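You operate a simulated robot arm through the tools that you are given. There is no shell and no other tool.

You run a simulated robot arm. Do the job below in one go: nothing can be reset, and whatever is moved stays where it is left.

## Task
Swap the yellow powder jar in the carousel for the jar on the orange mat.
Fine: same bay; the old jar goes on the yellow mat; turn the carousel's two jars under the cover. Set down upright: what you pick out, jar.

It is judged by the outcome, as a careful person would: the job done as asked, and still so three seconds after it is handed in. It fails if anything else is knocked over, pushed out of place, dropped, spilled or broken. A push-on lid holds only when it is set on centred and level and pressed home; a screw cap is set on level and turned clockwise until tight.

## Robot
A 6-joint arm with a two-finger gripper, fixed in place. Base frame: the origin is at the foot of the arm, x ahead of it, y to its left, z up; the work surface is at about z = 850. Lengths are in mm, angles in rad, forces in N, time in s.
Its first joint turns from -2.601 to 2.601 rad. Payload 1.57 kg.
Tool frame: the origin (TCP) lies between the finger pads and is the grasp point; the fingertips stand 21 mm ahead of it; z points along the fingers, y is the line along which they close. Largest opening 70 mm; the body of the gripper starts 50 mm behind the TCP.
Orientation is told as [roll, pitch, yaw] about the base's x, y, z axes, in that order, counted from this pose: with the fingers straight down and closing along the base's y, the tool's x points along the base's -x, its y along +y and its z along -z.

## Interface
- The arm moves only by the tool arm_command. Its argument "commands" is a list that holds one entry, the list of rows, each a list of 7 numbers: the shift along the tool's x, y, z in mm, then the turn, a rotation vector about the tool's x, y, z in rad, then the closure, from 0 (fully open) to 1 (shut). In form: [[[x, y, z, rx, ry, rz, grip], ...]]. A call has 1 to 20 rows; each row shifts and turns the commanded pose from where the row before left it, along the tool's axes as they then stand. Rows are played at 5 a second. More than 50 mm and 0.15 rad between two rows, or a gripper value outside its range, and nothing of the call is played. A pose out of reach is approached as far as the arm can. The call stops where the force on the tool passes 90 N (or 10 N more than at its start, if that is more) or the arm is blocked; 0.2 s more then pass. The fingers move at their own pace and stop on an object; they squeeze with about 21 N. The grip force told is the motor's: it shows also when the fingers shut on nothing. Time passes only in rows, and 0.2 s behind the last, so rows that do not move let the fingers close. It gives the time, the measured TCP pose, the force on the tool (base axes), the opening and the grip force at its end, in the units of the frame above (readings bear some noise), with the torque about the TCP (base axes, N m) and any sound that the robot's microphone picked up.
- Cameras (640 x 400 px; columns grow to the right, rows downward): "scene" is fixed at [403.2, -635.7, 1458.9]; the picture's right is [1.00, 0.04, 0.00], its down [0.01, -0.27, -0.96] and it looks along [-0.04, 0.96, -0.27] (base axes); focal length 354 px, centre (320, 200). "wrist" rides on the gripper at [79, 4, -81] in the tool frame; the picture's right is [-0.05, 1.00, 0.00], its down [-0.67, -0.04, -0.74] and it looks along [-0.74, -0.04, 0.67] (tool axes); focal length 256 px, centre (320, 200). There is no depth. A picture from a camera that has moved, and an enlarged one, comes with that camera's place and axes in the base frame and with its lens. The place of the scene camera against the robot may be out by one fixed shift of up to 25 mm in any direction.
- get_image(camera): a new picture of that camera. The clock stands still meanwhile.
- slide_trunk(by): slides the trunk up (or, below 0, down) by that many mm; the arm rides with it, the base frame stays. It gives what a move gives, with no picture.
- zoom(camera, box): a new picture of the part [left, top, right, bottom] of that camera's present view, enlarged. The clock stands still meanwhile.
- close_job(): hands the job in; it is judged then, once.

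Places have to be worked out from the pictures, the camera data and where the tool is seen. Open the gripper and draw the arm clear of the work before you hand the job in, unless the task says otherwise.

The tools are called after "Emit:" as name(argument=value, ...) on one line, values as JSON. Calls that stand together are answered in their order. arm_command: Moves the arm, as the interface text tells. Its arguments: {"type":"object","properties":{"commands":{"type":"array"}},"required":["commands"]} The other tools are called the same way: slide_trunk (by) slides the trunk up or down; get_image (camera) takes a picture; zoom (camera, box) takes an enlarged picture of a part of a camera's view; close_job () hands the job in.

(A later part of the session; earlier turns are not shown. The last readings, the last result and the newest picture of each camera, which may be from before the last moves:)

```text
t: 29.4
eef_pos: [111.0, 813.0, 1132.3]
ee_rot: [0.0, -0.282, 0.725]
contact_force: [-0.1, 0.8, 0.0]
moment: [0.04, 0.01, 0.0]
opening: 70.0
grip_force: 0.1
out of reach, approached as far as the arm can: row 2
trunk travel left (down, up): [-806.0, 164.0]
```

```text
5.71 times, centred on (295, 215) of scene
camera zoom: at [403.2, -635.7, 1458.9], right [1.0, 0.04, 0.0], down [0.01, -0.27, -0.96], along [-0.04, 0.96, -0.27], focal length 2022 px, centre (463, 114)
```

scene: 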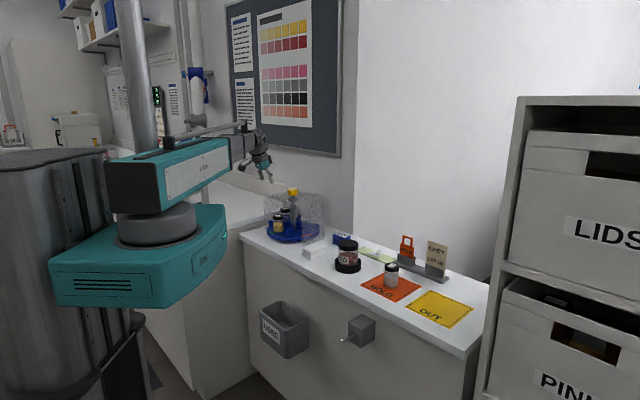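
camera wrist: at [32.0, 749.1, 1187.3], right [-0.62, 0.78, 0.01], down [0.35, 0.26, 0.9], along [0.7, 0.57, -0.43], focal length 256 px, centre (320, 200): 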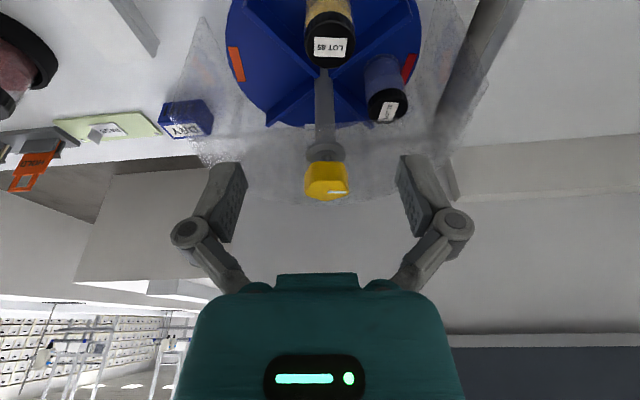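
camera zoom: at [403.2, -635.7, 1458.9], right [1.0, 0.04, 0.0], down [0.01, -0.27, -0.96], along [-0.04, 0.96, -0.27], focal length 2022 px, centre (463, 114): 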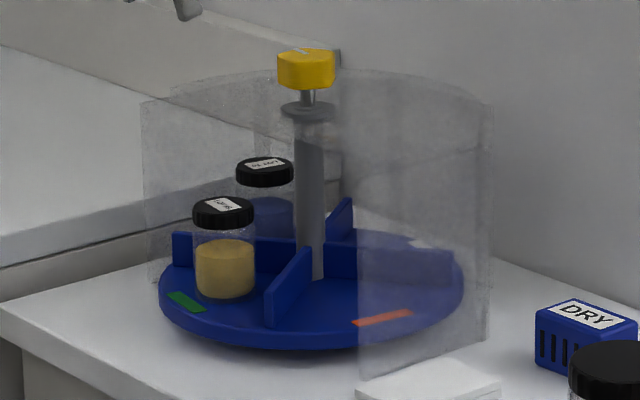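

Triangulation puts the LOT 85 cap top at about (145, 857, 946), jar about 73 mm tall and 48 mm wide. I'll shift sideways 10.4 mm to line up with it, then lower the trunk to z≈1000 while still outside the jar.

Emit:
arm_command(commands=[[[0, 5.2, 0, 0, 0, 0, 0], [0, 5.2, 0, 0, 0, 0, 0], [0, 0, 0, 0, 0, 0, 0]]])

Emit:
slide_trunk(by=-130)

Emit:
get_image(camera="wrist")

Emit:
get_image(camera="scene")

```text
t: 30.2
eef_pos: [103.3, 820.6, 1132.2]
ee_rot: [-0.001, -0.282, 0.726]
contact_force: [1.0, 1.0, 0.1]
moment: [0.0, 0.01, -0.02]
opening: 70.3
grip_force: 0.2
trunk travel left (down, up): [-806.0, 164.0]
```

```text
t: 31.8
eef_pos: [102.8, 820.5, 1001.9]
ee_rot: [0.001, -0.279, 0.724]
contact_force: [0.5, 0.4, 0.6]
moment: [-0.01, 0.01, 0.03]
opening: 69.8
grip_force: 0.1
trunk travel left (down, up): [-676.0, 294.0]
```

```text
taken
camera wrist: at [25.2, 756.8, 1057.5], right [-0.62, 0.78, 0.01], down [0.35, 0.26, 0.9], along [0.7, 0.57, -0.44], focal length 256 px, centre (320, 200)
```

wrist: 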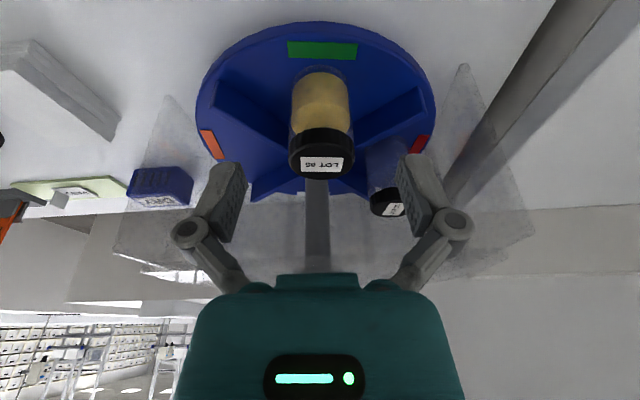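

```text
taken
```

scene: 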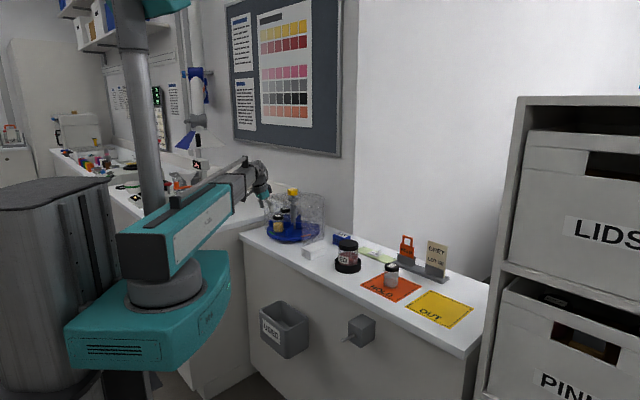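

The jar is centred between the fingers laterally. I'll enlarge to refine its distance and height before lowering further.

Emit:
zoom(camera="wrist", box=[240, 60, 400, 200])

Emit:
zoom(camera="scene", box=[230, 150, 335, 250])

```text
2.86 times, centred on (320, 130) of wrist
camera zoom: at [25.2, 756.8, 1057.5], right [-0.62, 0.78, 0.01], down [0.35, 0.26, 0.9], along [0.7, 0.57, -0.44], focal length 731 px, centre (320, 400)
```

zoom: 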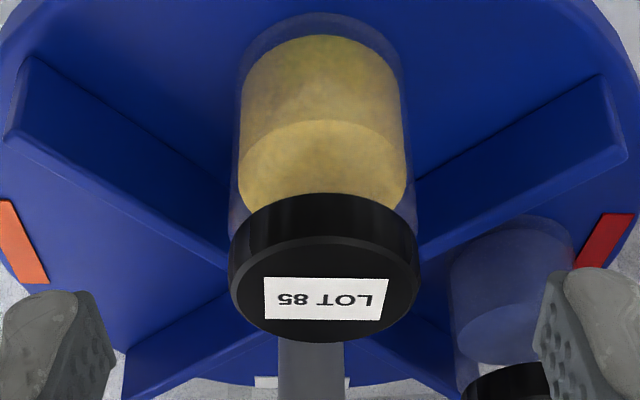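

```text
4.00 times, centred on (282, 200) of scene
camera zoom: at [403.2, -635.7, 1458.9], right [1.0, 0.04, 0.0], down [0.01, -0.27, -0.96], along [-0.04, 0.96, -0.27], focal length 1416 px, centre (470, 200)
```

zoom: 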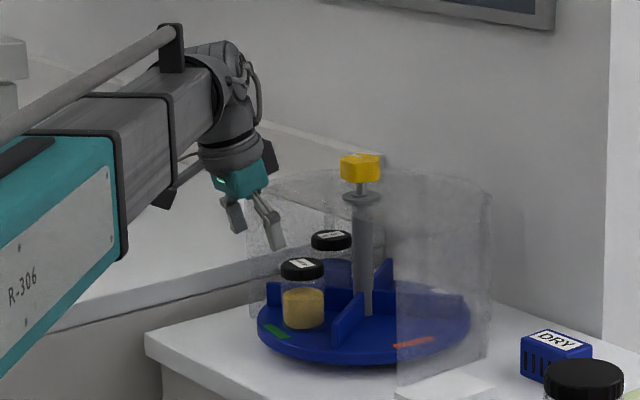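

Refined: cap top z≈951, jar axis about 53 mm ahead of the TCP, floor of the bay z≈878. I'll lower the trunk 87 mm to z≈915, still outside the jar.

Emit:
slide_trunk(by=-87)

Emit:
get_image(camera="wrist")

Emit:
zoom(camera="scene", box=[230, 150, 335, 250])

```text
t: 33.0
eef_pos: [102.6, 819.9, 915.6]
ee_rot: [0.0, -0.28, 0.725]
contact_force: [0.2, -0.1, -0.6]
moment: [0.01, 0.01, -0.03]
opening: 70.0
grip_force: 0.1
trunk travel left (down, up): [-589.0, 381.0]
```

```text
taken
camera wrist: at [25.2, 756.8, 970.5], right [-0.62, 0.78, 0.01], down [0.35, 0.26, 0.9], along [0.7, 0.57, -0.44], focal length 256 px, centre (320, 200)
```

wrist: 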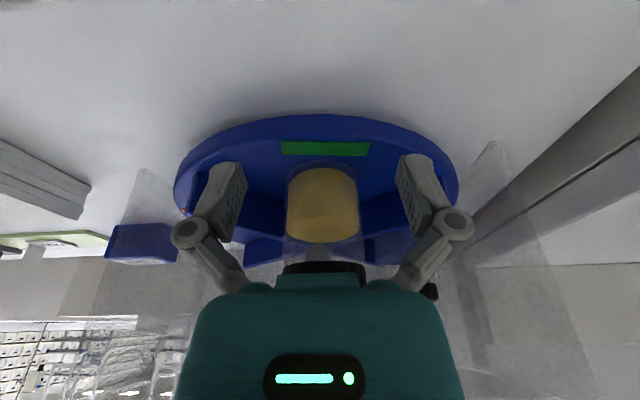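

```text
4.00 times, centred on (282, 200) of scene
camera zoom: at [403.2, -635.7, 1458.9], right [1.0, 0.04, 0.0], down [0.01, -0.27, -0.96], along [-0.04, 0.96, -0.27], focal length 1416 px, centre (470, 200)
```

zoom: 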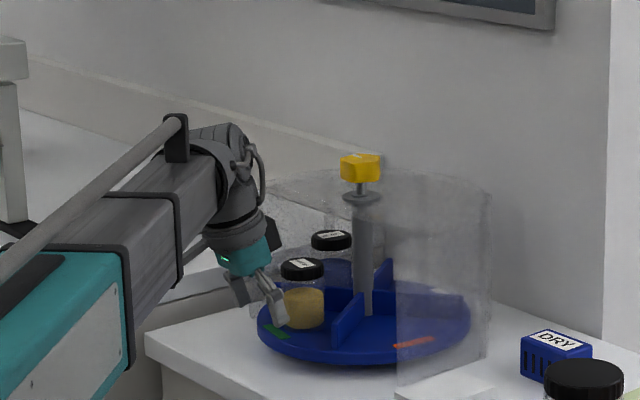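

The jar is centred laterally with the fingers straddling its line, palm just above cap height. I'll move inward horizontally 36 mm first, then check.

Emit:
arm_command(commands=[[[-8.65, 0, 2.49, 0, 0, 0, 0], [-8.65, 0, 2.49, 0, 0, 0, 0], [-8.65, 0, 2.49, 0, 0, 0, 0], [-8.65, 0, 2.49, 0, 0, 0, 0], [0, 0, 0, 0, 0, 0, 0]]])

Emit:
get_image(camera="wrist")

Emit:
zoom(camera="scene", box=[250, 170, 335, 250])

```text
t: 34.2
eef_pos: [131.9, 844.0, 914.6]
ee_rot: [0.0, -0.28, 0.725]
contact_force: [0.9, -1.0, 0.2]
moment: [-0.01, 0.02, 0.03]
opening: 70.0
grip_force: 0.0
trunk travel left (down, up): [-589.0, 381.0]
```

```text
taken
camera wrist: at [53.7, 780.5, 970.4], right [-0.62, 0.78, 0.01], down [0.35, 0.26, 0.9], along [0.7, 0.57, -0.44], focal length 256 px, centre (320, 200)
```

wrist: 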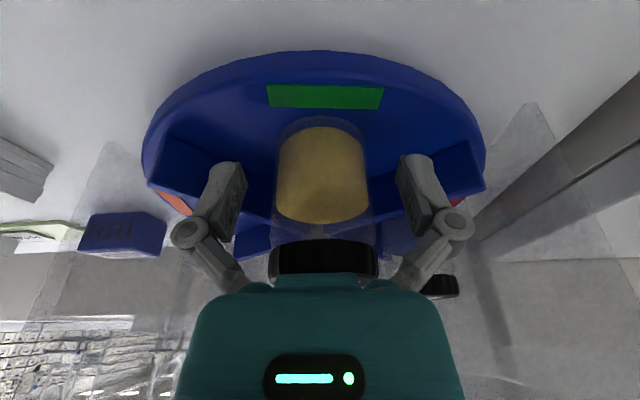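

```text
5.00 times, centred on (292, 210) of scene
camera zoom: at [403.2, -635.7, 1458.9], right [1.0, 0.04, 0.0], down [0.01, -0.27, -0.96], along [-0.04, 0.96, -0.27], focal length 1769 px, centre (458, 150)
```

zoom: 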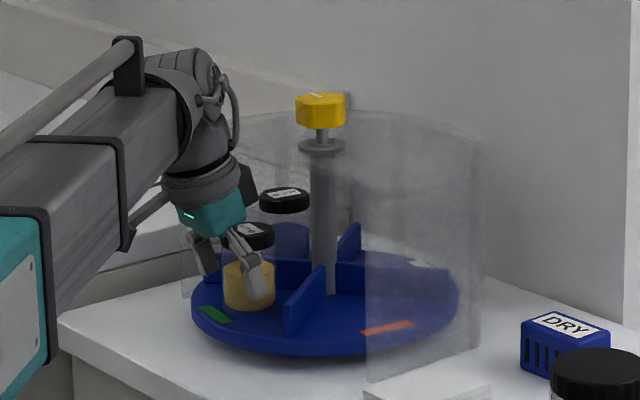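

The fingers straddle the jar evenly and nothing is touched. I'll move in the remaining 16 mm.

Emit:
arm_command(commands=[[[-7.69, 0.5, 2.21, 0, 0, 0, 0], [-7.69, 0.5, 2.21, 0, 0, 0, 0], [0, 0, 0, 0, 0, 0, 0]]])

Emit:
get_image(camera="wrist")

Emit:
zoom(camera="scene", box=[250, 170, 335, 250])

```text
t: 35.0
eef_pos: [142.3, 854.5, 915.1]
ee_rot: [0.0, -0.28, 0.725]
contact_force: [0.1, -0.1, 0.6]
moment: [-0.02, 0.01, 0.02]
opening: 70.0
grip_force: 0.0
trunk travel left (down, up): [-589.0, 381.0]
```

```text
taken
camera wrist: at [64.9, 791.8, 970.4], right [-0.62, 0.78, 0.01], down [0.35, 0.26, 0.9], along [0.7, 0.57, -0.44], focal length 256 px, centre (320, 200)
```

wrist: 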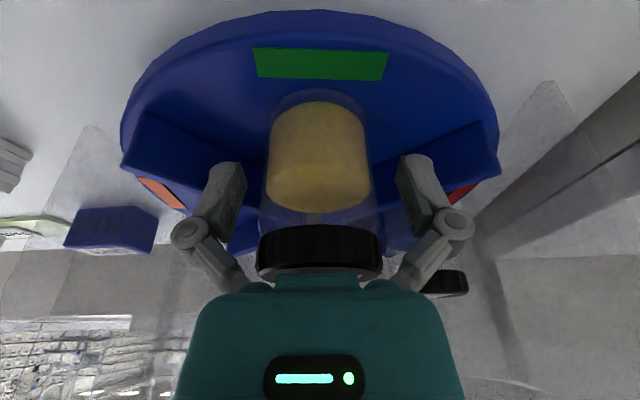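

```text
5.00 times, centred on (292, 210) of scene
camera zoom: at [403.2, -635.7, 1458.9], right [1.0, 0.04, 0.0], down [0.01, -0.27, -0.96], along [-0.04, 0.96, -0.27], focal length 1769 px, centre (458, 150)
```

zoom: 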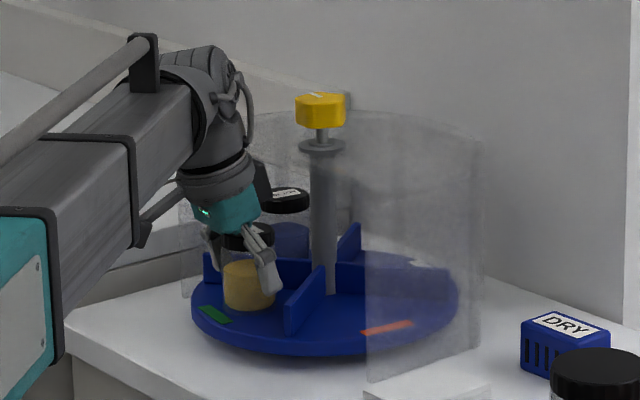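

The jar's axis is now at the TCP with equal gaps. I'll close the fingers on the glass body.

Emit:
arm_command(commands=[[[0, 0, 0, 0, 0, 0, 1], [0, 0, 0, 0, 0, 0, 1], [0, 0, 0, 0, 0, 0, 1], [0, 0, 0, 0, 0, 0, 1], [0, 0, 0, 0, 0, 0, 1]]])

Emit:
get_image(camera="wrist")

```text
t: 36.2
eef_pos: [142.4, 854.1, 917.6]
ee_rot: [0.001, -0.284, 0.725]
contact_force: [-2.3, -0.2, 22.0]
moment: [0.27, -0.33, 0.11]
opening: 49.5
grip_force: 21.3
trunk travel left (down, up): [-589.0, 381.0]
```

```text
taken
camera wrist: at [64.1, 790.2, 971.9], right [-0.62, 0.78, 0.02], down [0.35, 0.26, 0.9], along [0.7, 0.57, -0.43], focal length 256 px, centre (320, 200)
```

wrist: 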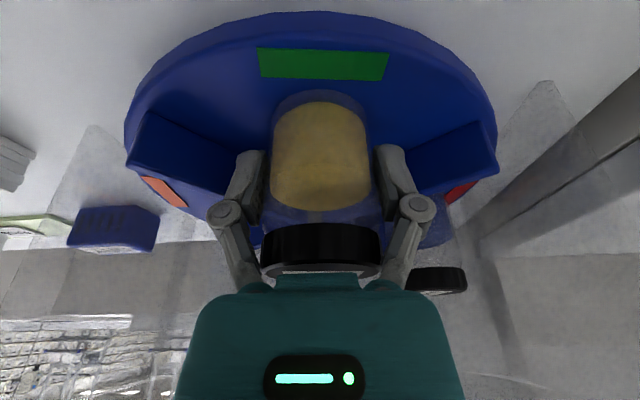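

Closing pushed the tool up with 22 N, so the palm or links are pressing on the cap. I'll open, raise 6 mm and close again.

Emit:
arm_command(commands=[[[0, 0, 0, 0, 0, 0, 0], [0, 0, 0, 0, 0, 0, 0], [0, 0, 0, 0, 0, 0, 0]]])

Emit:
slide_trunk(by=7)

Emit:
arm_command(commands=[[[0, 0, 0, 0, 0, 0, 1], [0, 0, 0, 0, 0, 0, 1], [0, 0, 0, 0, 0, 0, 1], [0, 0, 0, 0, 0, 0, 1], [0, 0, 0, 0, 0, 0, 1]]])

Emit:
get_image(camera="wrist")

```text
t: 37.0
eef_pos: [142.3, 854.9, 915.1]
ee_rot: [-0.001, -0.277, 0.724]
contact_force: [1.2, 0.3, 0.7]
moment: [-0.01, 0.04, 0.02]
opening: 70.1
grip_force: 0.0
trunk travel left (down, up): [-589.0, 381.0]
```

```text
t: 37.5
eef_pos: [141.4, 856.0, 922.7]
ee_rot: [0.0, -0.278, 0.726]
contact_force: [1.1, 1.0, -0.2]
moment: [-0.01, 0.02, 0.01]
opening: 69.9
grip_force: 0.0
trunk travel left (down, up): [-596.0, 374.0]
```

```text
t: 38.7
eef_pos: [141.3, 854.2, 922.6]
ee_rot: [0.0, -0.28, 0.724]
contact_force: [-0.8, 0.1, 2.9]
moment: [-0.05, -0.03, 0.0]
opening: 48.9
grip_force: 20.9
trunk travel left (down, up): [-596.0, 374.0]
```

```text
taken
camera wrist: at [64.6, 791.5, 977.5], right [-0.62, 0.78, 0.01], down [0.35, 0.26, 0.9], along [0.7, 0.57, -0.44], focal length 256 px, centre (320, 200)
```

wrist: 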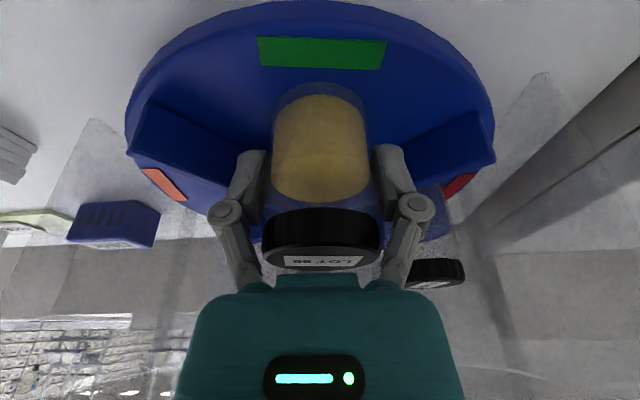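

Now the contact is clean (2.9 N up, 48.9 mm opening). I'll lift 18 mm with the trunk, staying below the roof level, and check.

Emit:
slide_trunk(by=18)

Emit:
get_image(camera="wrist")

Emit:
zoom(camera="scene", box=[250, 170, 335, 250])

```text
t: 39.4
eef_pos: [143.8, 854.7, 940.1]
ee_rot: [0.0, -0.279, 0.724]
contact_force: [-0.1, -0.4, -1.4]
moment: [-0.02, 0.0, 0.0]
opening: 48.7
grip_force: 20.9
trunk travel left (down, up): [-614.0, 356.0]
```

```text
taken
camera wrist: at [64.7, 791.8, 995.3], right [-0.62, 0.78, 0.01], down [0.35, 0.26, 0.9], along [0.7, 0.57, -0.44], focal length 256 px, centre (320, 200)
```

wrist: 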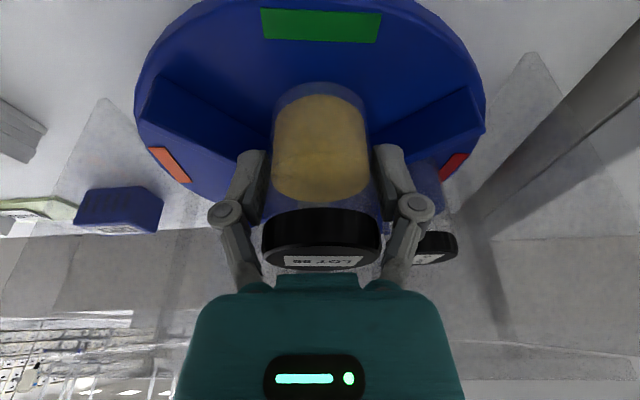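

```text
5.00 times, centred on (292, 210) of scene
camera zoom: at [403.2, -635.7, 1458.9], right [1.0, 0.04, 0.0], down [0.01, -0.27, -0.96], along [-0.04, 0.96, -0.27], focal length 1769 px, centre (458, 150)
```

zoom: 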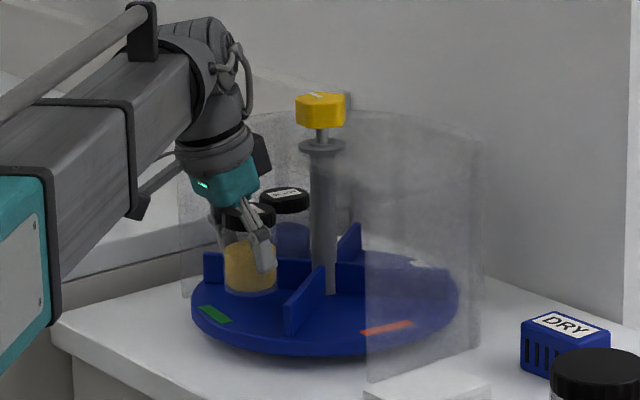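

The jar is lifted cleanly. I'll draw it straight out of the opening (120 mm outward, level).

Emit:
arm_command(commands=[[[14.42, 0, -4.15, 0, 0, 0, 1], [14.42, 0, -4.15, 0, 0, 0, 1], [14.42, 0, -4.15, 0, 0, 0, 1], [14.42, 0, -4.15, 0, 0, 0, 1], [14.42, 0, -4.15, 0, 0, 0, 1], [14.42, 0, -4.15, 0, 0, 0, 1], [14.42, 0, -4.15, 0, 0, 0, 1], [14.42, 0, -4.15, 0, 0, 0, 1], [0, 0, 0, 0, 0, 0, 1]]])

Emit:
zoom(camera="scene", box=[220, 150, 340, 250])

```text
t: 41.4
eef_pos: [52.0, 777.3, 939.8]
ee_rot: [0.0, -0.28, 0.724]
contact_force: [-0.4, 0.0, -0.8]
moment: [0.03, 0.02, -0.01]
opening: 48.7
grip_force: 20.8
trunk travel left (down, up): [-614.0, 356.0]
```

```text
4.00 times, centred on (280, 200) of scene
camera zoom: at [403.2, -635.7, 1458.9], right [1.0, 0.04, 0.0], down [0.01, -0.27, -0.96], along [-0.04, 0.96, -0.27], focal length 1416 px, centre (480, 200)
```

zoom: 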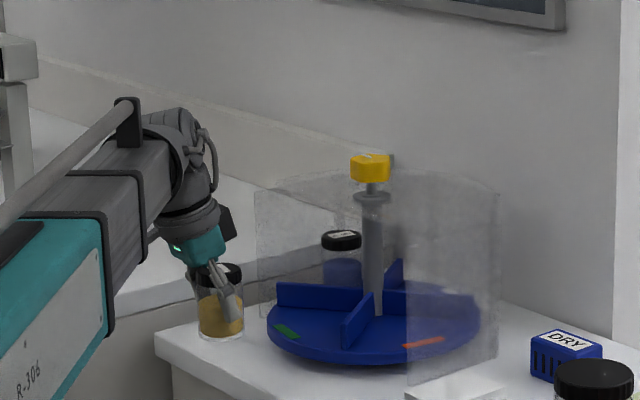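

The jar is out and upright. I'll raise the trunk 130 mm, then swing around the base toward the yellow mat with the tool attitude kept.

Emit:
slide_trunk(by=130)

Emit:
arm_command(commands=[[[-13.98, -15.6, 4.02, 0.0076, 0, 0.02645, 1], [-13.98, -15.6, 4.02, 0.0076, 0, 0.02645, 1], [-13.98, -15.6, 4.02, 0.0076, 0, 0.02645, 1], [-13.98, -15.6, 4.02, 0.0076, 0, 0.02645, 1], [-13.98, -15.6, 4.02, 0.0076, 0, 0.02645, 1], [-13.98, -15.6, 4.02, 0.0076, 0, 0.02645, 1], [-13.98, -15.6, 4.02, 0.0076, 0, 0.02645, 1], [-13.98, -15.6, 4.02, 0.0076, 0, 0.02645, 1], [-13.98, -15.6, 4.02, 0.0076, 0, 0.02645, 1], [-13.98, -15.6, 4.02, 0.0076, 0, 0.02645, 1], [-13.98, -15.6, 4.02, 0.0076, 0, 0.02645, 1], [-13.98, -15.6, 4.02, 0.0076, 0, 0.02645, 1], [-13.98, -15.6, 4.02, 0.0076, 0, 0.02645, 1], [-13.98, -15.6, 4.02, 0.0076, 0, 0.02645, 1], [-13.98, -15.6, 4.02, 0.0076, 0, 0.02645, 1], [-13.98, -15.6, 4.02, 0.0076, 0, 0.02645, 1], [-13.98, -15.6, 4.02, 0.0076, 0, 0.02645, 1], [-13.98, -15.6, 4.02, 0.0076, 0, 0.02645, 1], [0, 0, 0, 0, 0, 0, 1]]])

Emit:
get_image(camera="scene")

```text
t: 43.0
eef_pos: [53.8, 776.5, 1070.5]
ee_rot: [-0.001, -0.282, 0.724]
contact_force: [0.7, -0.6, -0.6]
moment: [0.02, -0.02, 0.02]
opening: 48.5
grip_force: 20.7
trunk travel left (down, up): [-744.0, 226.0]
```

```text
t: 47.0
eef_pos: [413.1, 652.8, 1070.5]
ee_rot: [-0.002, -0.28, 0.228]
contact_force: [-0.5, 0.2, -1.0]
moment: [0.01, 0.0, 0.03]
opening: 48.6
grip_force: 21.0
trunk travel left (down, up): [-744.0, 226.0]
```

```text
taken
```

scene: 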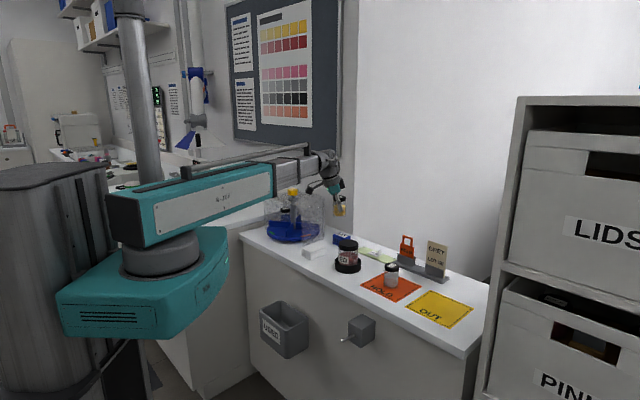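

The swing is smooth and the jar is upright. I'll continue the swing about 0.6 rad toward the yellow mat.

Emit:
arm_command(commands=[[[-15.2, -16.95, 4.37, 0.0083, 0, 0.0288, 1], [-15.2, -16.95, 4.37, 0.0083, 0, 0.0288, 1], [-15.2, -16.95, 4.37, 0.0083, 0, 0.0288, 1], [-15.2, -16.95, 4.37, 0.0083, 0, 0.0288, 1], [-15.2, -16.95, 4.37, 0.0083, 0, 0.0288, 1], [-15.2, -16.95, 4.37, 0.0083, 0, 0.0288, 1], [-15.2, -16.95, 4.37, 0.0083, 0, 0.0288, 1], [-15.2, -16.95, 4.37, 0.0083, 0, 0.0288, 1], [-15.2, -16.95, 4.37, 0.0083, 0, 0.0288, 1], [-15.2, -16.95, 4.37, 0.0083, 0, 0.0288, 1], [-15.2, -16.95, 4.37, 0.0083, 0, 0.0288, 1], [-15.2, -16.95, 4.37, 0.0083, 0, 0.0288, 1], [-15.2, -16.95, 4.37, 0.0083, 0, 0.0288, 1], [-15.2, -16.95, 4.37, 0.0083, 0, 0.0288, 1], [-15.2, -16.95, 4.37, 0.0083, 0, 0.0288, 1], [-15.2, -16.95, 4.37, 0.0083, 0, 0.0288, 1], [-15.2, -16.95, 4.37, 0.0083, 0, 0.0288, 1], [-15.2, -16.95, 4.37, 0.0083, 0, 0.0288, 1], [-15.2, -16.95, 4.37, 0.0083, 0, 0.0288, 1], [0, 0, 0, 0, 0, 0, 1]]])

Emit:
get_image(camera="scene")

Emit:
get_image(camera="wrist")

```text
t: 51.2
eef_pos: [695.6, 322.1, 1070.4]
ee_rot: [-0.001, -0.28, -0.343]
contact_force: [-0.2, -0.4, -0.9]
moment: [0.03, 0.0, -0.04]
opening: 48.5
grip_force: 21.0
trunk travel left (down, up): [-744.0, 226.0]
```

```text
taken
```

scene: 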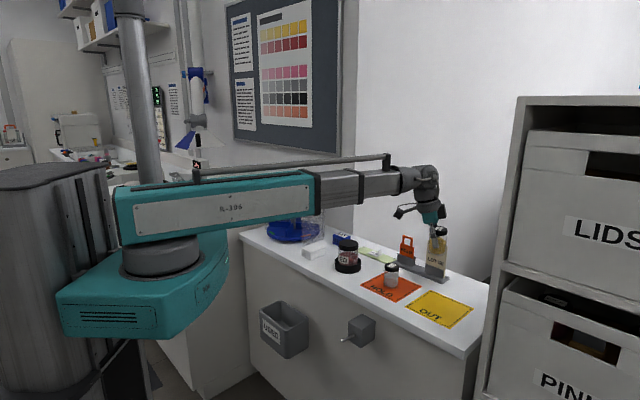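

```text
taken
camera wrist: at [602.7, 359.5, 1125.3], right [0.38, 0.92, 0.01], down [0.4, -0.18, 0.9], along [0.83, -0.34, -0.43], focal length 256 px, centre (320, 200)
```

wrist: 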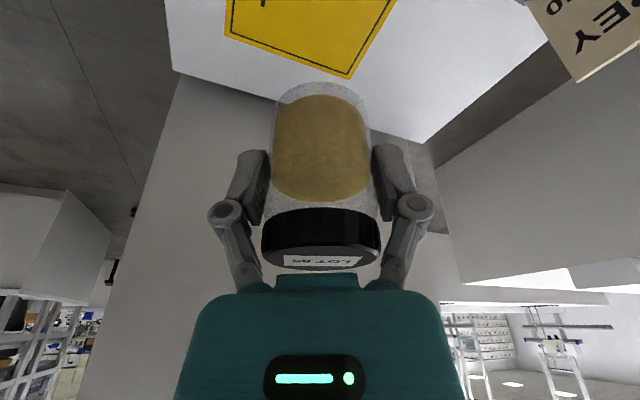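

The mat's corners seen by the wrist camera put the yellow mat's centre near (715, 312). I'll shift there and lower the trunk by 160 mm.

Emit:
arm_command(commands=[[[-10.4, -1.45, 2.98, 0, 0, 0, 1], [-10.4, -1.45, 2.98, 0, 0, 0, 1], [0, 0, 0, 0, 0, 0, 1]]])

Emit:
slide_trunk(by=-150)

Emit:
get_image(camera="wrist")

Emit:
zoom(camera="scene", box=[340, 200, 500, 340])

```text
t: 52.0
eef_pos: [715.6, 311.9, 1071.0]
ee_rot: [-0.002, -0.282, -0.343]
contact_force: [-0.7, 0.3, -1.2]
moment: [-0.01, 0.0, -0.02]
opening: 48.7
grip_force: 21.2
trunk travel left (down, up): [-744.0, 226.0]
```

```text
t: 53.7
eef_pos: [714.4, 313.0, 919.1]
ee_rot: [-0.001, -0.281, -0.342]
contact_force: [-0.3, 0.5, -0.6]
moment: [0.01, 0.0, -0.01]
opening: 48.5
grip_force: 20.7
trunk travel left (down, up): [-594.0, 376.0]
```

```text
taken
camera wrist: at [622.3, 349.2, 975.4], right [0.38, 0.92, 0.01], down [0.4, -0.18, 0.9], along [0.83, -0.34, -0.43], focal length 256 px, centre (320, 200)
```

wrist: 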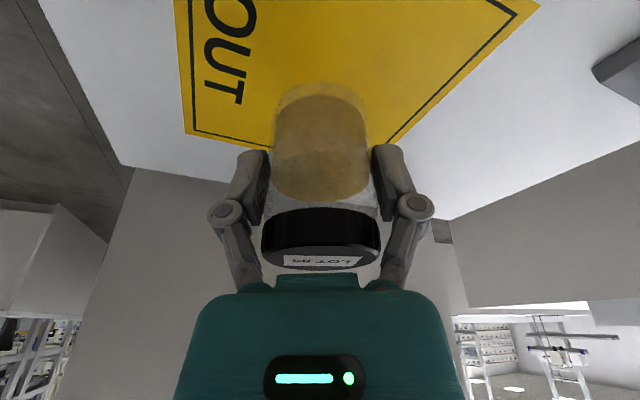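

```text
2.86 times, centred on (420, 270) of scene
camera zoom: at [403.2, -635.7, 1458.9], right [1.0, 0.04, 0.0], down [0.01, -0.27, -0.96], along [-0.04, 0.96, -0.27], focal length 1011 px, centre (34, 0)
```

zoom: 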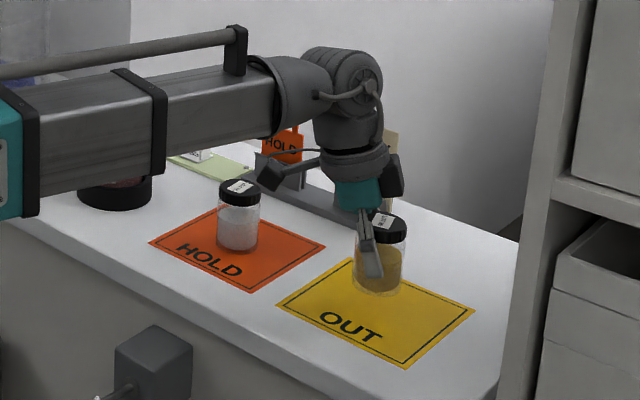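

The jar hangs about 25 mm above the yellow mat, over its centre area. I'll lower in small steps, watching the force.

Emit:
slide_trunk(by=-17)

Emit:
zoom(camera="scene", box=[390, 230, 490, 330])

```text
t: 54.4
eef_pos: [715.1, 312.8, 902.3]
ee_rot: [-0.002, -0.281, -0.344]
contact_force: [0.2, 0.4, -1.1]
moment: [-0.02, -0.04, 0.0]
opening: 48.6
grip_force: 21.4
trunk travel left (down, up): [-577.0, 393.0]
```

```text
4.00 times, centred on (440, 280) of scene
camera zoom: at [403.2, -635.7, 1458.9], right [1.0, 0.04, 0.0], down [0.01, -0.27, -0.96], along [-0.04, 0.96, -0.27], focal length 1416 px, centre (-160, -120)
```

zoom: 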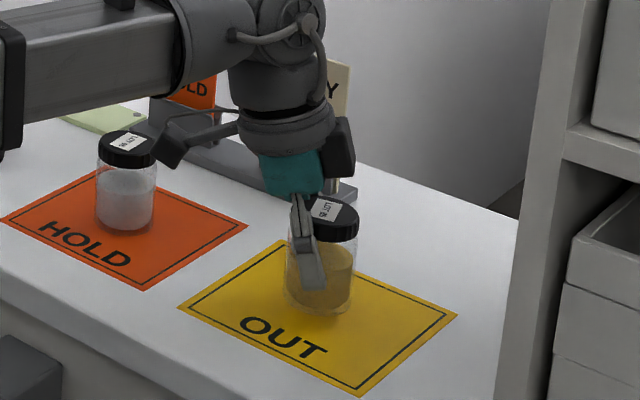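

Close to the mat but no contact yet. I'll step down 4 mm.

Emit:
slide_trunk(by=-4)

```text
t: 54.9
eef_pos: [715.0, 313.5, 899.2]
ee_rot: [-0.002, -0.283, -0.343]
contact_force: [0.4, -0.2, -1.2]
moment: [0.02, 0.04, -0.01]
opening: 48.6
grip_force: 21.7
trunk travel left (down, up): [-573.0, 397.0]
```

No contact yet; I'll step down another 2 mm.

Emit:
slide_trunk(by=-2)

Emit:
slide_trunk(by=-1)

```text
t: 55.4
eef_pos: [715.2, 313.0, 896.0]
ee_rot: [-0.003, -0.282, -0.341]
contact_force: [-0.2, -0.4, 0.1]
moment: [0.01, -0.02, -0.02]
opening: 48.6
grip_force: 21.0
trunk travel left (down, up): [-571.0, 399.0]
```

```text
t: 55.9
eef_pos: [716.3, 312.6, 896.0]
ee_rot: [-0.002, -0.281, -0.342]
contact_force: [0.1, 0.2, -1.8]
moment: [0.0, 0.02, -0.01]
opening: 48.5
grip_force: 21.6
trunk travel left (down, up): [-570.0, 400.0]
```

Still hanging (about -1.8 N). I'll go down 1.5 mm more.

Emit:
slide_trunk(by=-1.5)

Emit:
zoom(camera="scene", box=[410, 240, 470, 320])

```text
t: 56.4
eef_pos: [714.4, 312.6, 893.8]
ee_rot: [-0.001, -0.282, -0.342]
contact_force: [-0.2, -0.2, -0.7]
moment: [-0.02, 0.01, 0.01]
opening: 48.2
grip_force: 21.6
trunk travel left (down, up): [-569.0, 401.0]
```

```text
5.00 times, centred on (440, 280) of scene
camera zoom: at [403.2, -635.7, 1458.9], right [1.0, 0.04, 0.0], down [0.01, -0.27, -0.96], along [-0.04, 0.96, -0.27], focal length 1769 px, centre (-280, -200)
```

zoom: 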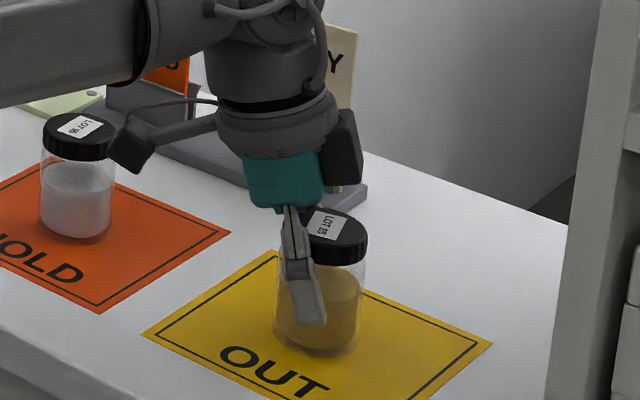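

Only hanging weight so far. I'll continue with 2 mm steps.

Emit:
slide_trunk(by=-2)

```text
t: 56.9
eef_pos: [714.3, 313.2, 892.8]
ee_rot: [-0.002, -0.279, -0.342]
contact_force: [2.4, 0.9, 6.6]
moment: [-0.1, -0.02, 0.0]
opening: 48.7
grip_force: 20.9
trunk travel left (down, up): [-567.0, 403.0]
```

The jar touched down (6.6 N up). I'll open the fingers and check, then rise straight up.

Emit:
arm_command(commands=[[[0, 0, 0, 0, 0, 0, 0], [0, 0, 0, 0, 0, 0, 0], [0, 0, 0, 0, 0, 0, 0], [0, 0, 0, 0, 0, 0, 0]]])

Emit:
get_image(camera="wrist")

Emit:
zoom(camera="scene", box=[390, 230, 490, 330])

```text
t: 57.9
eef_pos: [715.9, 313.4, 892.3]
ee_rot: [-0.002, -0.281, -0.342]
contact_force: [-0.7, -0.5, 0.0]
moment: [0.01, -0.01, 0.0]
opening: 69.8
grip_force: 0.1
trunk travel left (down, up): [-567.0, 403.0]
```

```text
taken
camera wrist: at [622.3, 349.2, 947.8], right [0.38, 0.92, 0.01], down [0.4, -0.18, 0.9], along [0.83, -0.34, -0.43], focal length 256 px, centre (320, 200)
```

wrist: 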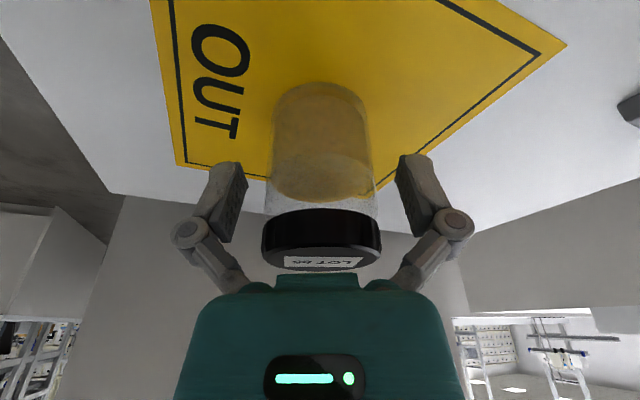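

```text
4.00 times, centred on (440, 280) of scene
camera zoom: at [403.2, -635.7, 1458.9], right [1.0, 0.04, 0.0], down [0.01, -0.27, -0.96], along [-0.04, 0.96, -0.27], focal length 1416 px, centre (-160, -120)
```

zoom: 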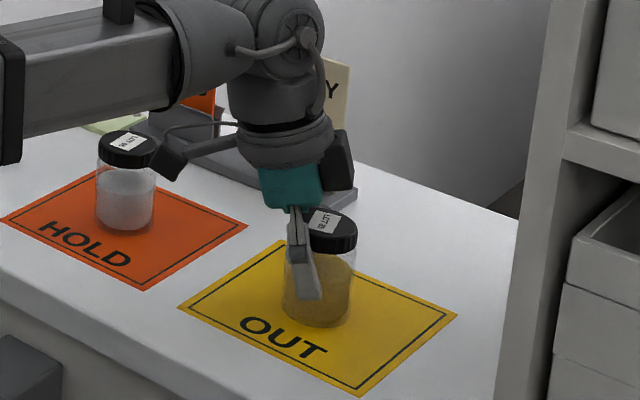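

The jar stands upright in the middle of the yellow mat. I'll raise the trunk 120 mm straight up and look at the orange mat's jar.

Emit:
slide_trunk(by=120)

Emit:
get_image(camera="scene")

Emit:
zoom(camera="scene", box=[350, 240, 480, 330])

```text
t: 59.4
eef_pos: [714.8, 313.2, 1011.8]
ee_rot: [-0.003, -0.28, -0.343]
contact_force: [-0.6, 0.3, 0.5]
moment: [0.02, 0.01, 0.01]
opening: 70.0
grip_force: 0.2
trunk travel left (down, up): [-687.0, 283.0]
```

```text
taken
```

scene: 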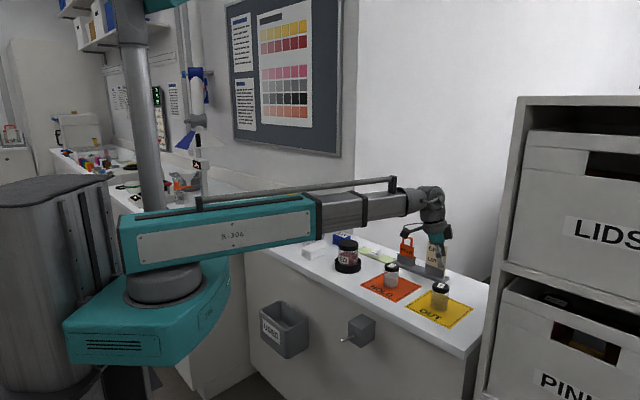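

```text
4.44 times, centred on (415, 285) of scene
camera zoom: at [403.2, -635.7, 1458.9], right [1.0, 0.04, 0.0], down [0.01, -0.27, -0.96], along [-0.04, 0.96, -0.27], focal length 1573 px, centre (-102, -178)
```

zoom: 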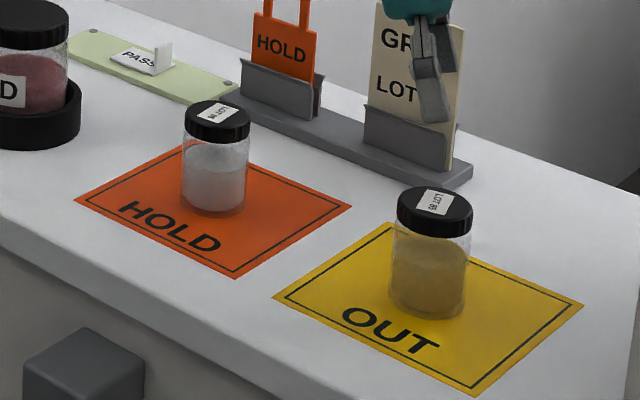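

LOT 85 is standing on the yellow mat. Calibrating the scene camera with it, the orange-mat jar is near (589, 445); I'll move above it with the same lean.

Emit:
arm_command(commands=[[[31.29, 16.36, -9.0, 0, 0, 0, 0], [31.29, 16.36, -9.0, 0, 0, 0, 0], [31.29, 16.36, -9.0, 0, 0, 0, 0], [31.29, 16.36, -9.0, 0, 0, 0, 0], [31.29, 16.36, -9.0, 0, 0, 0, 0], [0, 0, 0, -0.029, 0, -0.1009, 0], [0, 0, 0, -0.029, 0, -0.1009, 0], [0, 0, 0, 0, 0, 0, 0]]])

Emit:
get_image(camera="wrist")

Emit:
zoom(camera="wrist", box=[220, 0, 420, 125])

```text
t: 61.2
eef_pos: [588.9, 444.4, 1012.3]
ee_rot: [-0.001, -0.282, -0.132]
contact_force: [0.4, -0.4, -0.3]
moment: [0.0, -0.02, 0.0]
opening: 69.8
grip_force: 0.1
trunk travel left (down, up): [-687.0, 283.0]
```

```text
taken
camera wrist: at [491.5, 460.5, 1067.9], right [0.18, 0.98, 0.01], down [0.43, -0.09, 0.9], along [0.89, -0.16, -0.44], focal length 256 px, centre (320, 200)
```

wrist: 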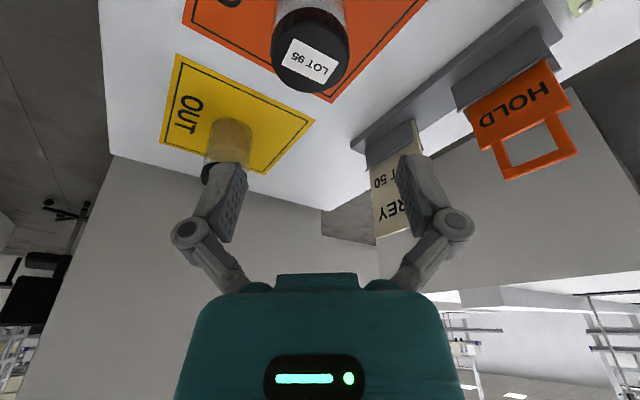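

```text
3.20 times, centred on (320, 62) of wrist
camera zoom: at [491.5, 460.5, 1067.9], right [0.18, 0.98, 0.01], down [0.43, -0.09, 0.9], along [0.89, -0.16, -0.44], focal length 819 px, centre (320, 640)
```

zoom: 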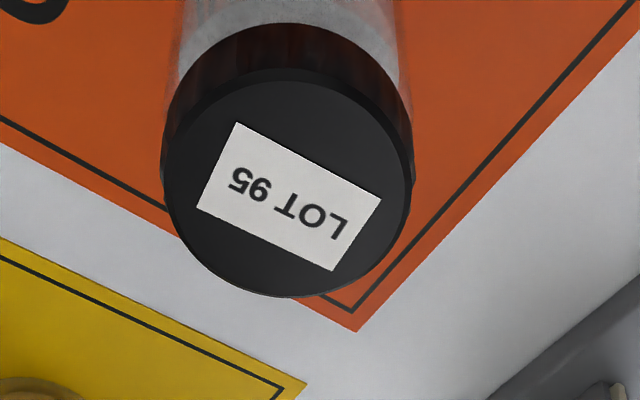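

The orange-mat jar (LOT 95) is about 4.6 mm to tool -y and 2 mm ahead. I'll correct and lower to just above the cap to recheck.

Emit:
arm_command(commands=[[[-2.2, -4.6, 0.64, 0, 0, 0, 0], [0, 0, 0, 0, 0, 0, 0]]])

Emit:
slide_trunk(by=-55)

Emit:
get_image(camera="wrist")

Emit:
zoom(camera="scene", box=[340, 220, 480, 320])

```text
t: 61.8
eef_pos: [592.5, 439.5, 1013.8]
ee_rot: [-0.003, -0.281, -0.132]
contact_force: [-0.1, 0.1, -0.4]
moment: [0.0, -0.02, 0.0]
opening: 70.2
grip_force: 0.0
trunk travel left (down, up): [-687.0, 283.0]
```

```text
t: 62.8
eef_pos: [593.4, 441.2, 957.9]
ee_rot: [-0.001, -0.279, -0.132]
contact_force: [0.4, 0.0, 0.6]
moment: [0.0, 0.01, 0.0]
opening: 70.1
grip_force: 0.1
trunk travel left (down, up): [-632.0, 338.0]
```

```text
taken
camera wrist: at [493.1, 456.7, 1012.9], right [0.18, 0.98, 0.01], down [0.43, -0.09, 0.9], along [0.89, -0.16, -0.44], focal length 256 px, centre (320, 200)
```

wrist: 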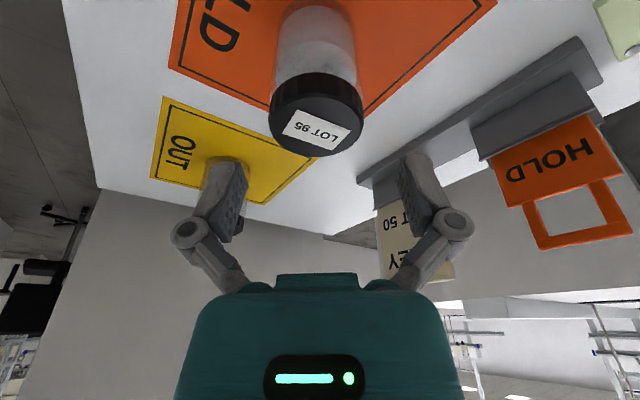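

```text
4.00 times, centred on (410, 270) of scene
camera zoom: at [403.2, -635.7, 1458.9], right [1.0, 0.04, 0.0], down [0.01, -0.27, -0.96], along [-0.04, 0.96, -0.27], focal length 1416 px, centre (-40, -80)
```

zoom: 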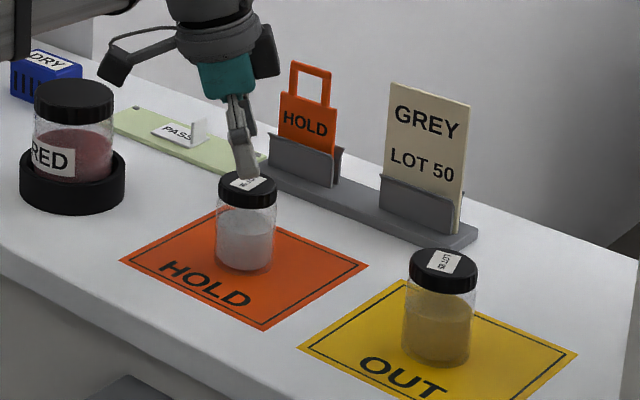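

Nearly aligned; I'll trim 1.4 mm in y and 1.5 mm ahead, then lower 64 mm to the same grasp height as before.

Emit:
arm_command(commands=[[[-1.45, -1.3, 0.4, 0, 0, 0, 0], [0, 0, 0, 0, 0, 0, 0]]])

Emit:
slide_trunk(by=-35)

Emit:
get_image(camera="wrist")

```text
t: 63.4
eef_pos: [592.9, 439.4, 958.4]
ee_rot: [-0.002, -0.281, -0.133]
contact_force: [0.0, -0.1, 1.1]
moment: [-0.01, 0.04, -0.03]
opening: 70.1
grip_force: 0.2
trunk travel left (down, up): [-632.0, 338.0]
```

```text
t: 64.2
eef_pos: [593.3, 440.0, 923.5]
ee_rot: [-0.002, -0.281, -0.133]
contact_force: [0.0, 0.3, 0.1]
moment: [0.02, -0.01, 0.02]
opening: 70.3
grip_force: 0.0
trunk travel left (down, up): [-597.0, 373.0]
```

```text
taken
camera wrist: at [494.3, 456.1, 977.9], right [0.18, 0.98, 0.01], down [0.43, -0.09, 0.9], along [0.89, -0.16, -0.44], focal length 256 px, centre (320, 200)
```

wrist: 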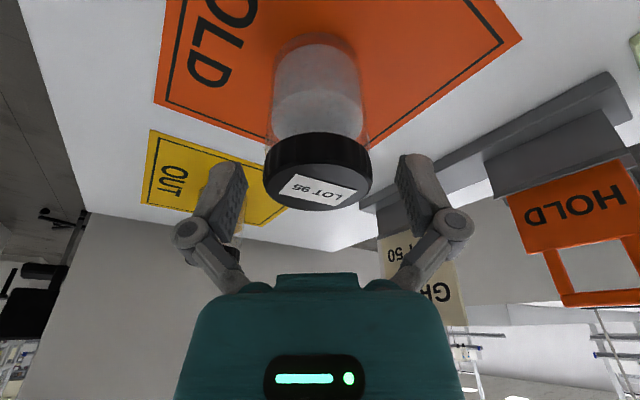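

Centred. I'll lower the remaining 30 mm and check before closing.

Emit:
slide_trunk(by=-30)

Emit:
get_image(camera="wrist")

```text
t: 64.9
eef_pos: [592.8, 441.3, 892.3]
ee_rot: [-0.001, -0.281, -0.132]
contact_force: [0.5, -0.5, -0.2]
moment: [-0.02, -0.02, -0.03]
opening: 70.0
grip_force: 0.0
trunk travel left (down, up): [-567.0, 403.0]
```

```text
taken
camera wrist: at [494.3, 456.1, 947.9], right [0.18, 0.98, 0.01], down [0.43, -0.09, 0.9], along [0.89, -0.16, -0.44], focal length 256 px, centre (320, 200)
```

wrist: 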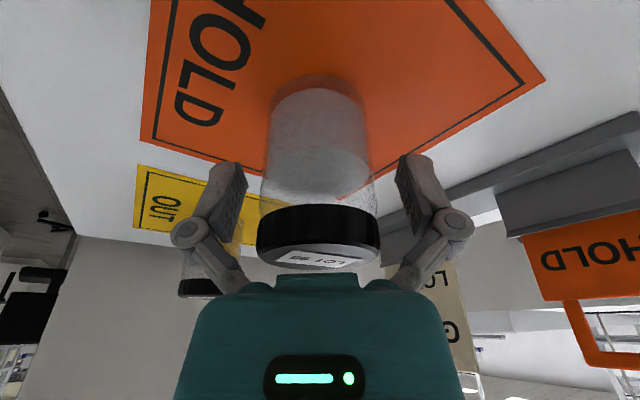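

The pose relative to the jar matches the earlier grasp within about 2 mm. I'll trim it slightly and close.

Emit:
arm_command(commands=[[[1.44, -1.0, -0.41, 0, 0, 0, 0], [0, 0, 0, 0, 0, 0, 1], [0, 0, 0, 0, 0, 0, 1], [0, 0, 0, 0, 0, 0, 1], [0, 0, 0, 0, 0, 0, 1], [0, 0, 0, 0, 0, 0, 1]]])

Emit:
get_image(camera="wrist")

```text
t: 66.3
eef_pos: [591.1, 437.6, 892.5]
ee_rot: [-0.001, -0.281, -0.133]
contact_force: [-0.9, -0.8, 4.0]
moment: [0.07, 0.03, 0.01]
opening: 48.5
grip_force: 20.7
trunk travel left (down, up): [-567.0, 403.0]
```

```text
taken
camera wrist: at [492.9, 454.7, 948.1], right [0.18, 0.98, 0.01], down [0.43, -0.09, 0.9], along [0.89, -0.16, -0.44], focal length 256 px, centre (320, 200)
```

wrist: 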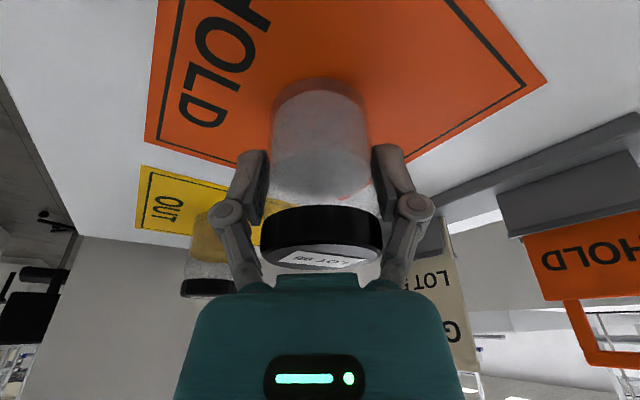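

LOT 95 is gripped (48.5 mm, light contact). I'll lift it and raise to the travel height.

Emit:
slide_trunk(by=20)

Emit:
slide_trunk(by=157)

Emit:
get_image(camera="scene")

Emit:
get_image(camera="wrist")

```text
t: 67.0
eef_pos: [590.3, 439.0, 912.0]
ee_rot: [-0.001, -0.281, -0.131]
contact_force: [-0.4, 0.1, -0.1]
moment: [0.0, -0.04, 0.01]
opening: 48.6
grip_force: 20.9
trunk travel left (down, up): [-587.0, 383.0]
```

```text
t: 68.8
eef_pos: [591.9, 437.8, 1068.9]
ee_rot: [-0.002, -0.282, -0.132]
contact_force: [-0.1, 0.3, -1.3]
moment: [0.0, -0.02, 0.0]
opening: 48.8
grip_force: 20.8
trunk travel left (down, up): [-744.0, 226.0]
```

```text
taken
```

scene: 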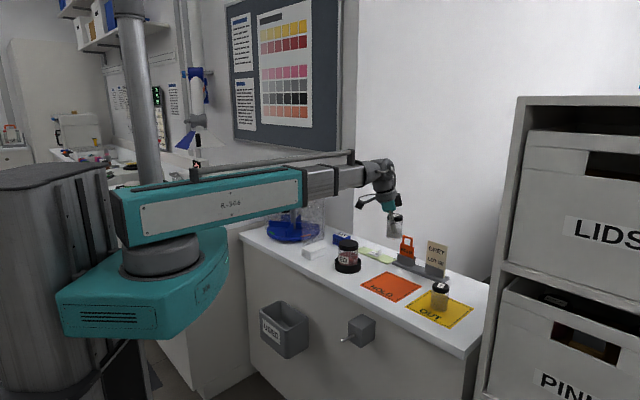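

```text
taken
camera wrist: at [493.2, 454.9, 1124.7], right [0.18, 0.98, 0.01], down [0.43, -0.09, 0.9], along [0.89, -0.16, -0.44], focal length 256 px, centre (320, 200)
```

wrist: 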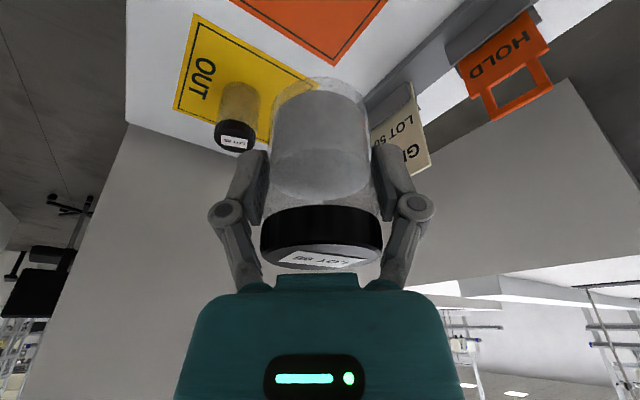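

The jar hangs straight. I'll swing back toward the carousel's opening in two halves at the travel height.

Emit:
arm_command(commands=[[[12.98, 15.47, -3.73, -0.00741, 0, -0.02576, 1], [12.98, 15.47, -3.73, -0.00741, 0, -0.02576, 1], [12.98, 15.47, -3.73, -0.00741, 0, -0.02576, 1], [12.98, 15.47, -3.73, -0.00741, 0, -0.02576, 1], [12.98, 15.47, -3.73, -0.00741, 0, -0.02576, 1], [12.98, 15.47, -3.73, -0.00741, 0, -0.02576, 1], [12.98, 15.47, -3.73, -0.00741, 0, -0.02576, 1], [12.98, 15.47, -3.73, -0.00741, 0, -0.02576, 1], [12.98, 15.47, -3.73, -0.00741, 0, -0.02576, 1], [12.98, 15.47, -3.73, -0.00741, 0, -0.02576, 1], [12.98, 15.47, -3.73, -0.00741, 0, -0.02576, 1], [12.98, 15.47, -3.73, -0.00741, 0, -0.02576, 1], [12.98, 15.47, -3.73, -0.00741, 0, -0.02576, 1], [12.98, 15.47, -3.73, -0.00741, 0, -0.02576, 1], [12.98, 15.47, -3.73, -0.00741, 0, -0.02576, 1], [12.98, 15.47, -3.73, -0.00741, 0, -0.02576, 1], [0, 0, 0, 0, 0, 0, 1]]])

```text
t: 72.4
eef_pos: [360.3, 668.9, 1068.8]
ee_rot: [-0.005, -0.277, 0.298]
contact_force: [0.5, 0.7, -1.0]
moment: [-0.01, 0.0, 0.0]
opening: 48.5
grip_force: 21.4
trunk travel left (down, up): [-744.0, 226.0]
```

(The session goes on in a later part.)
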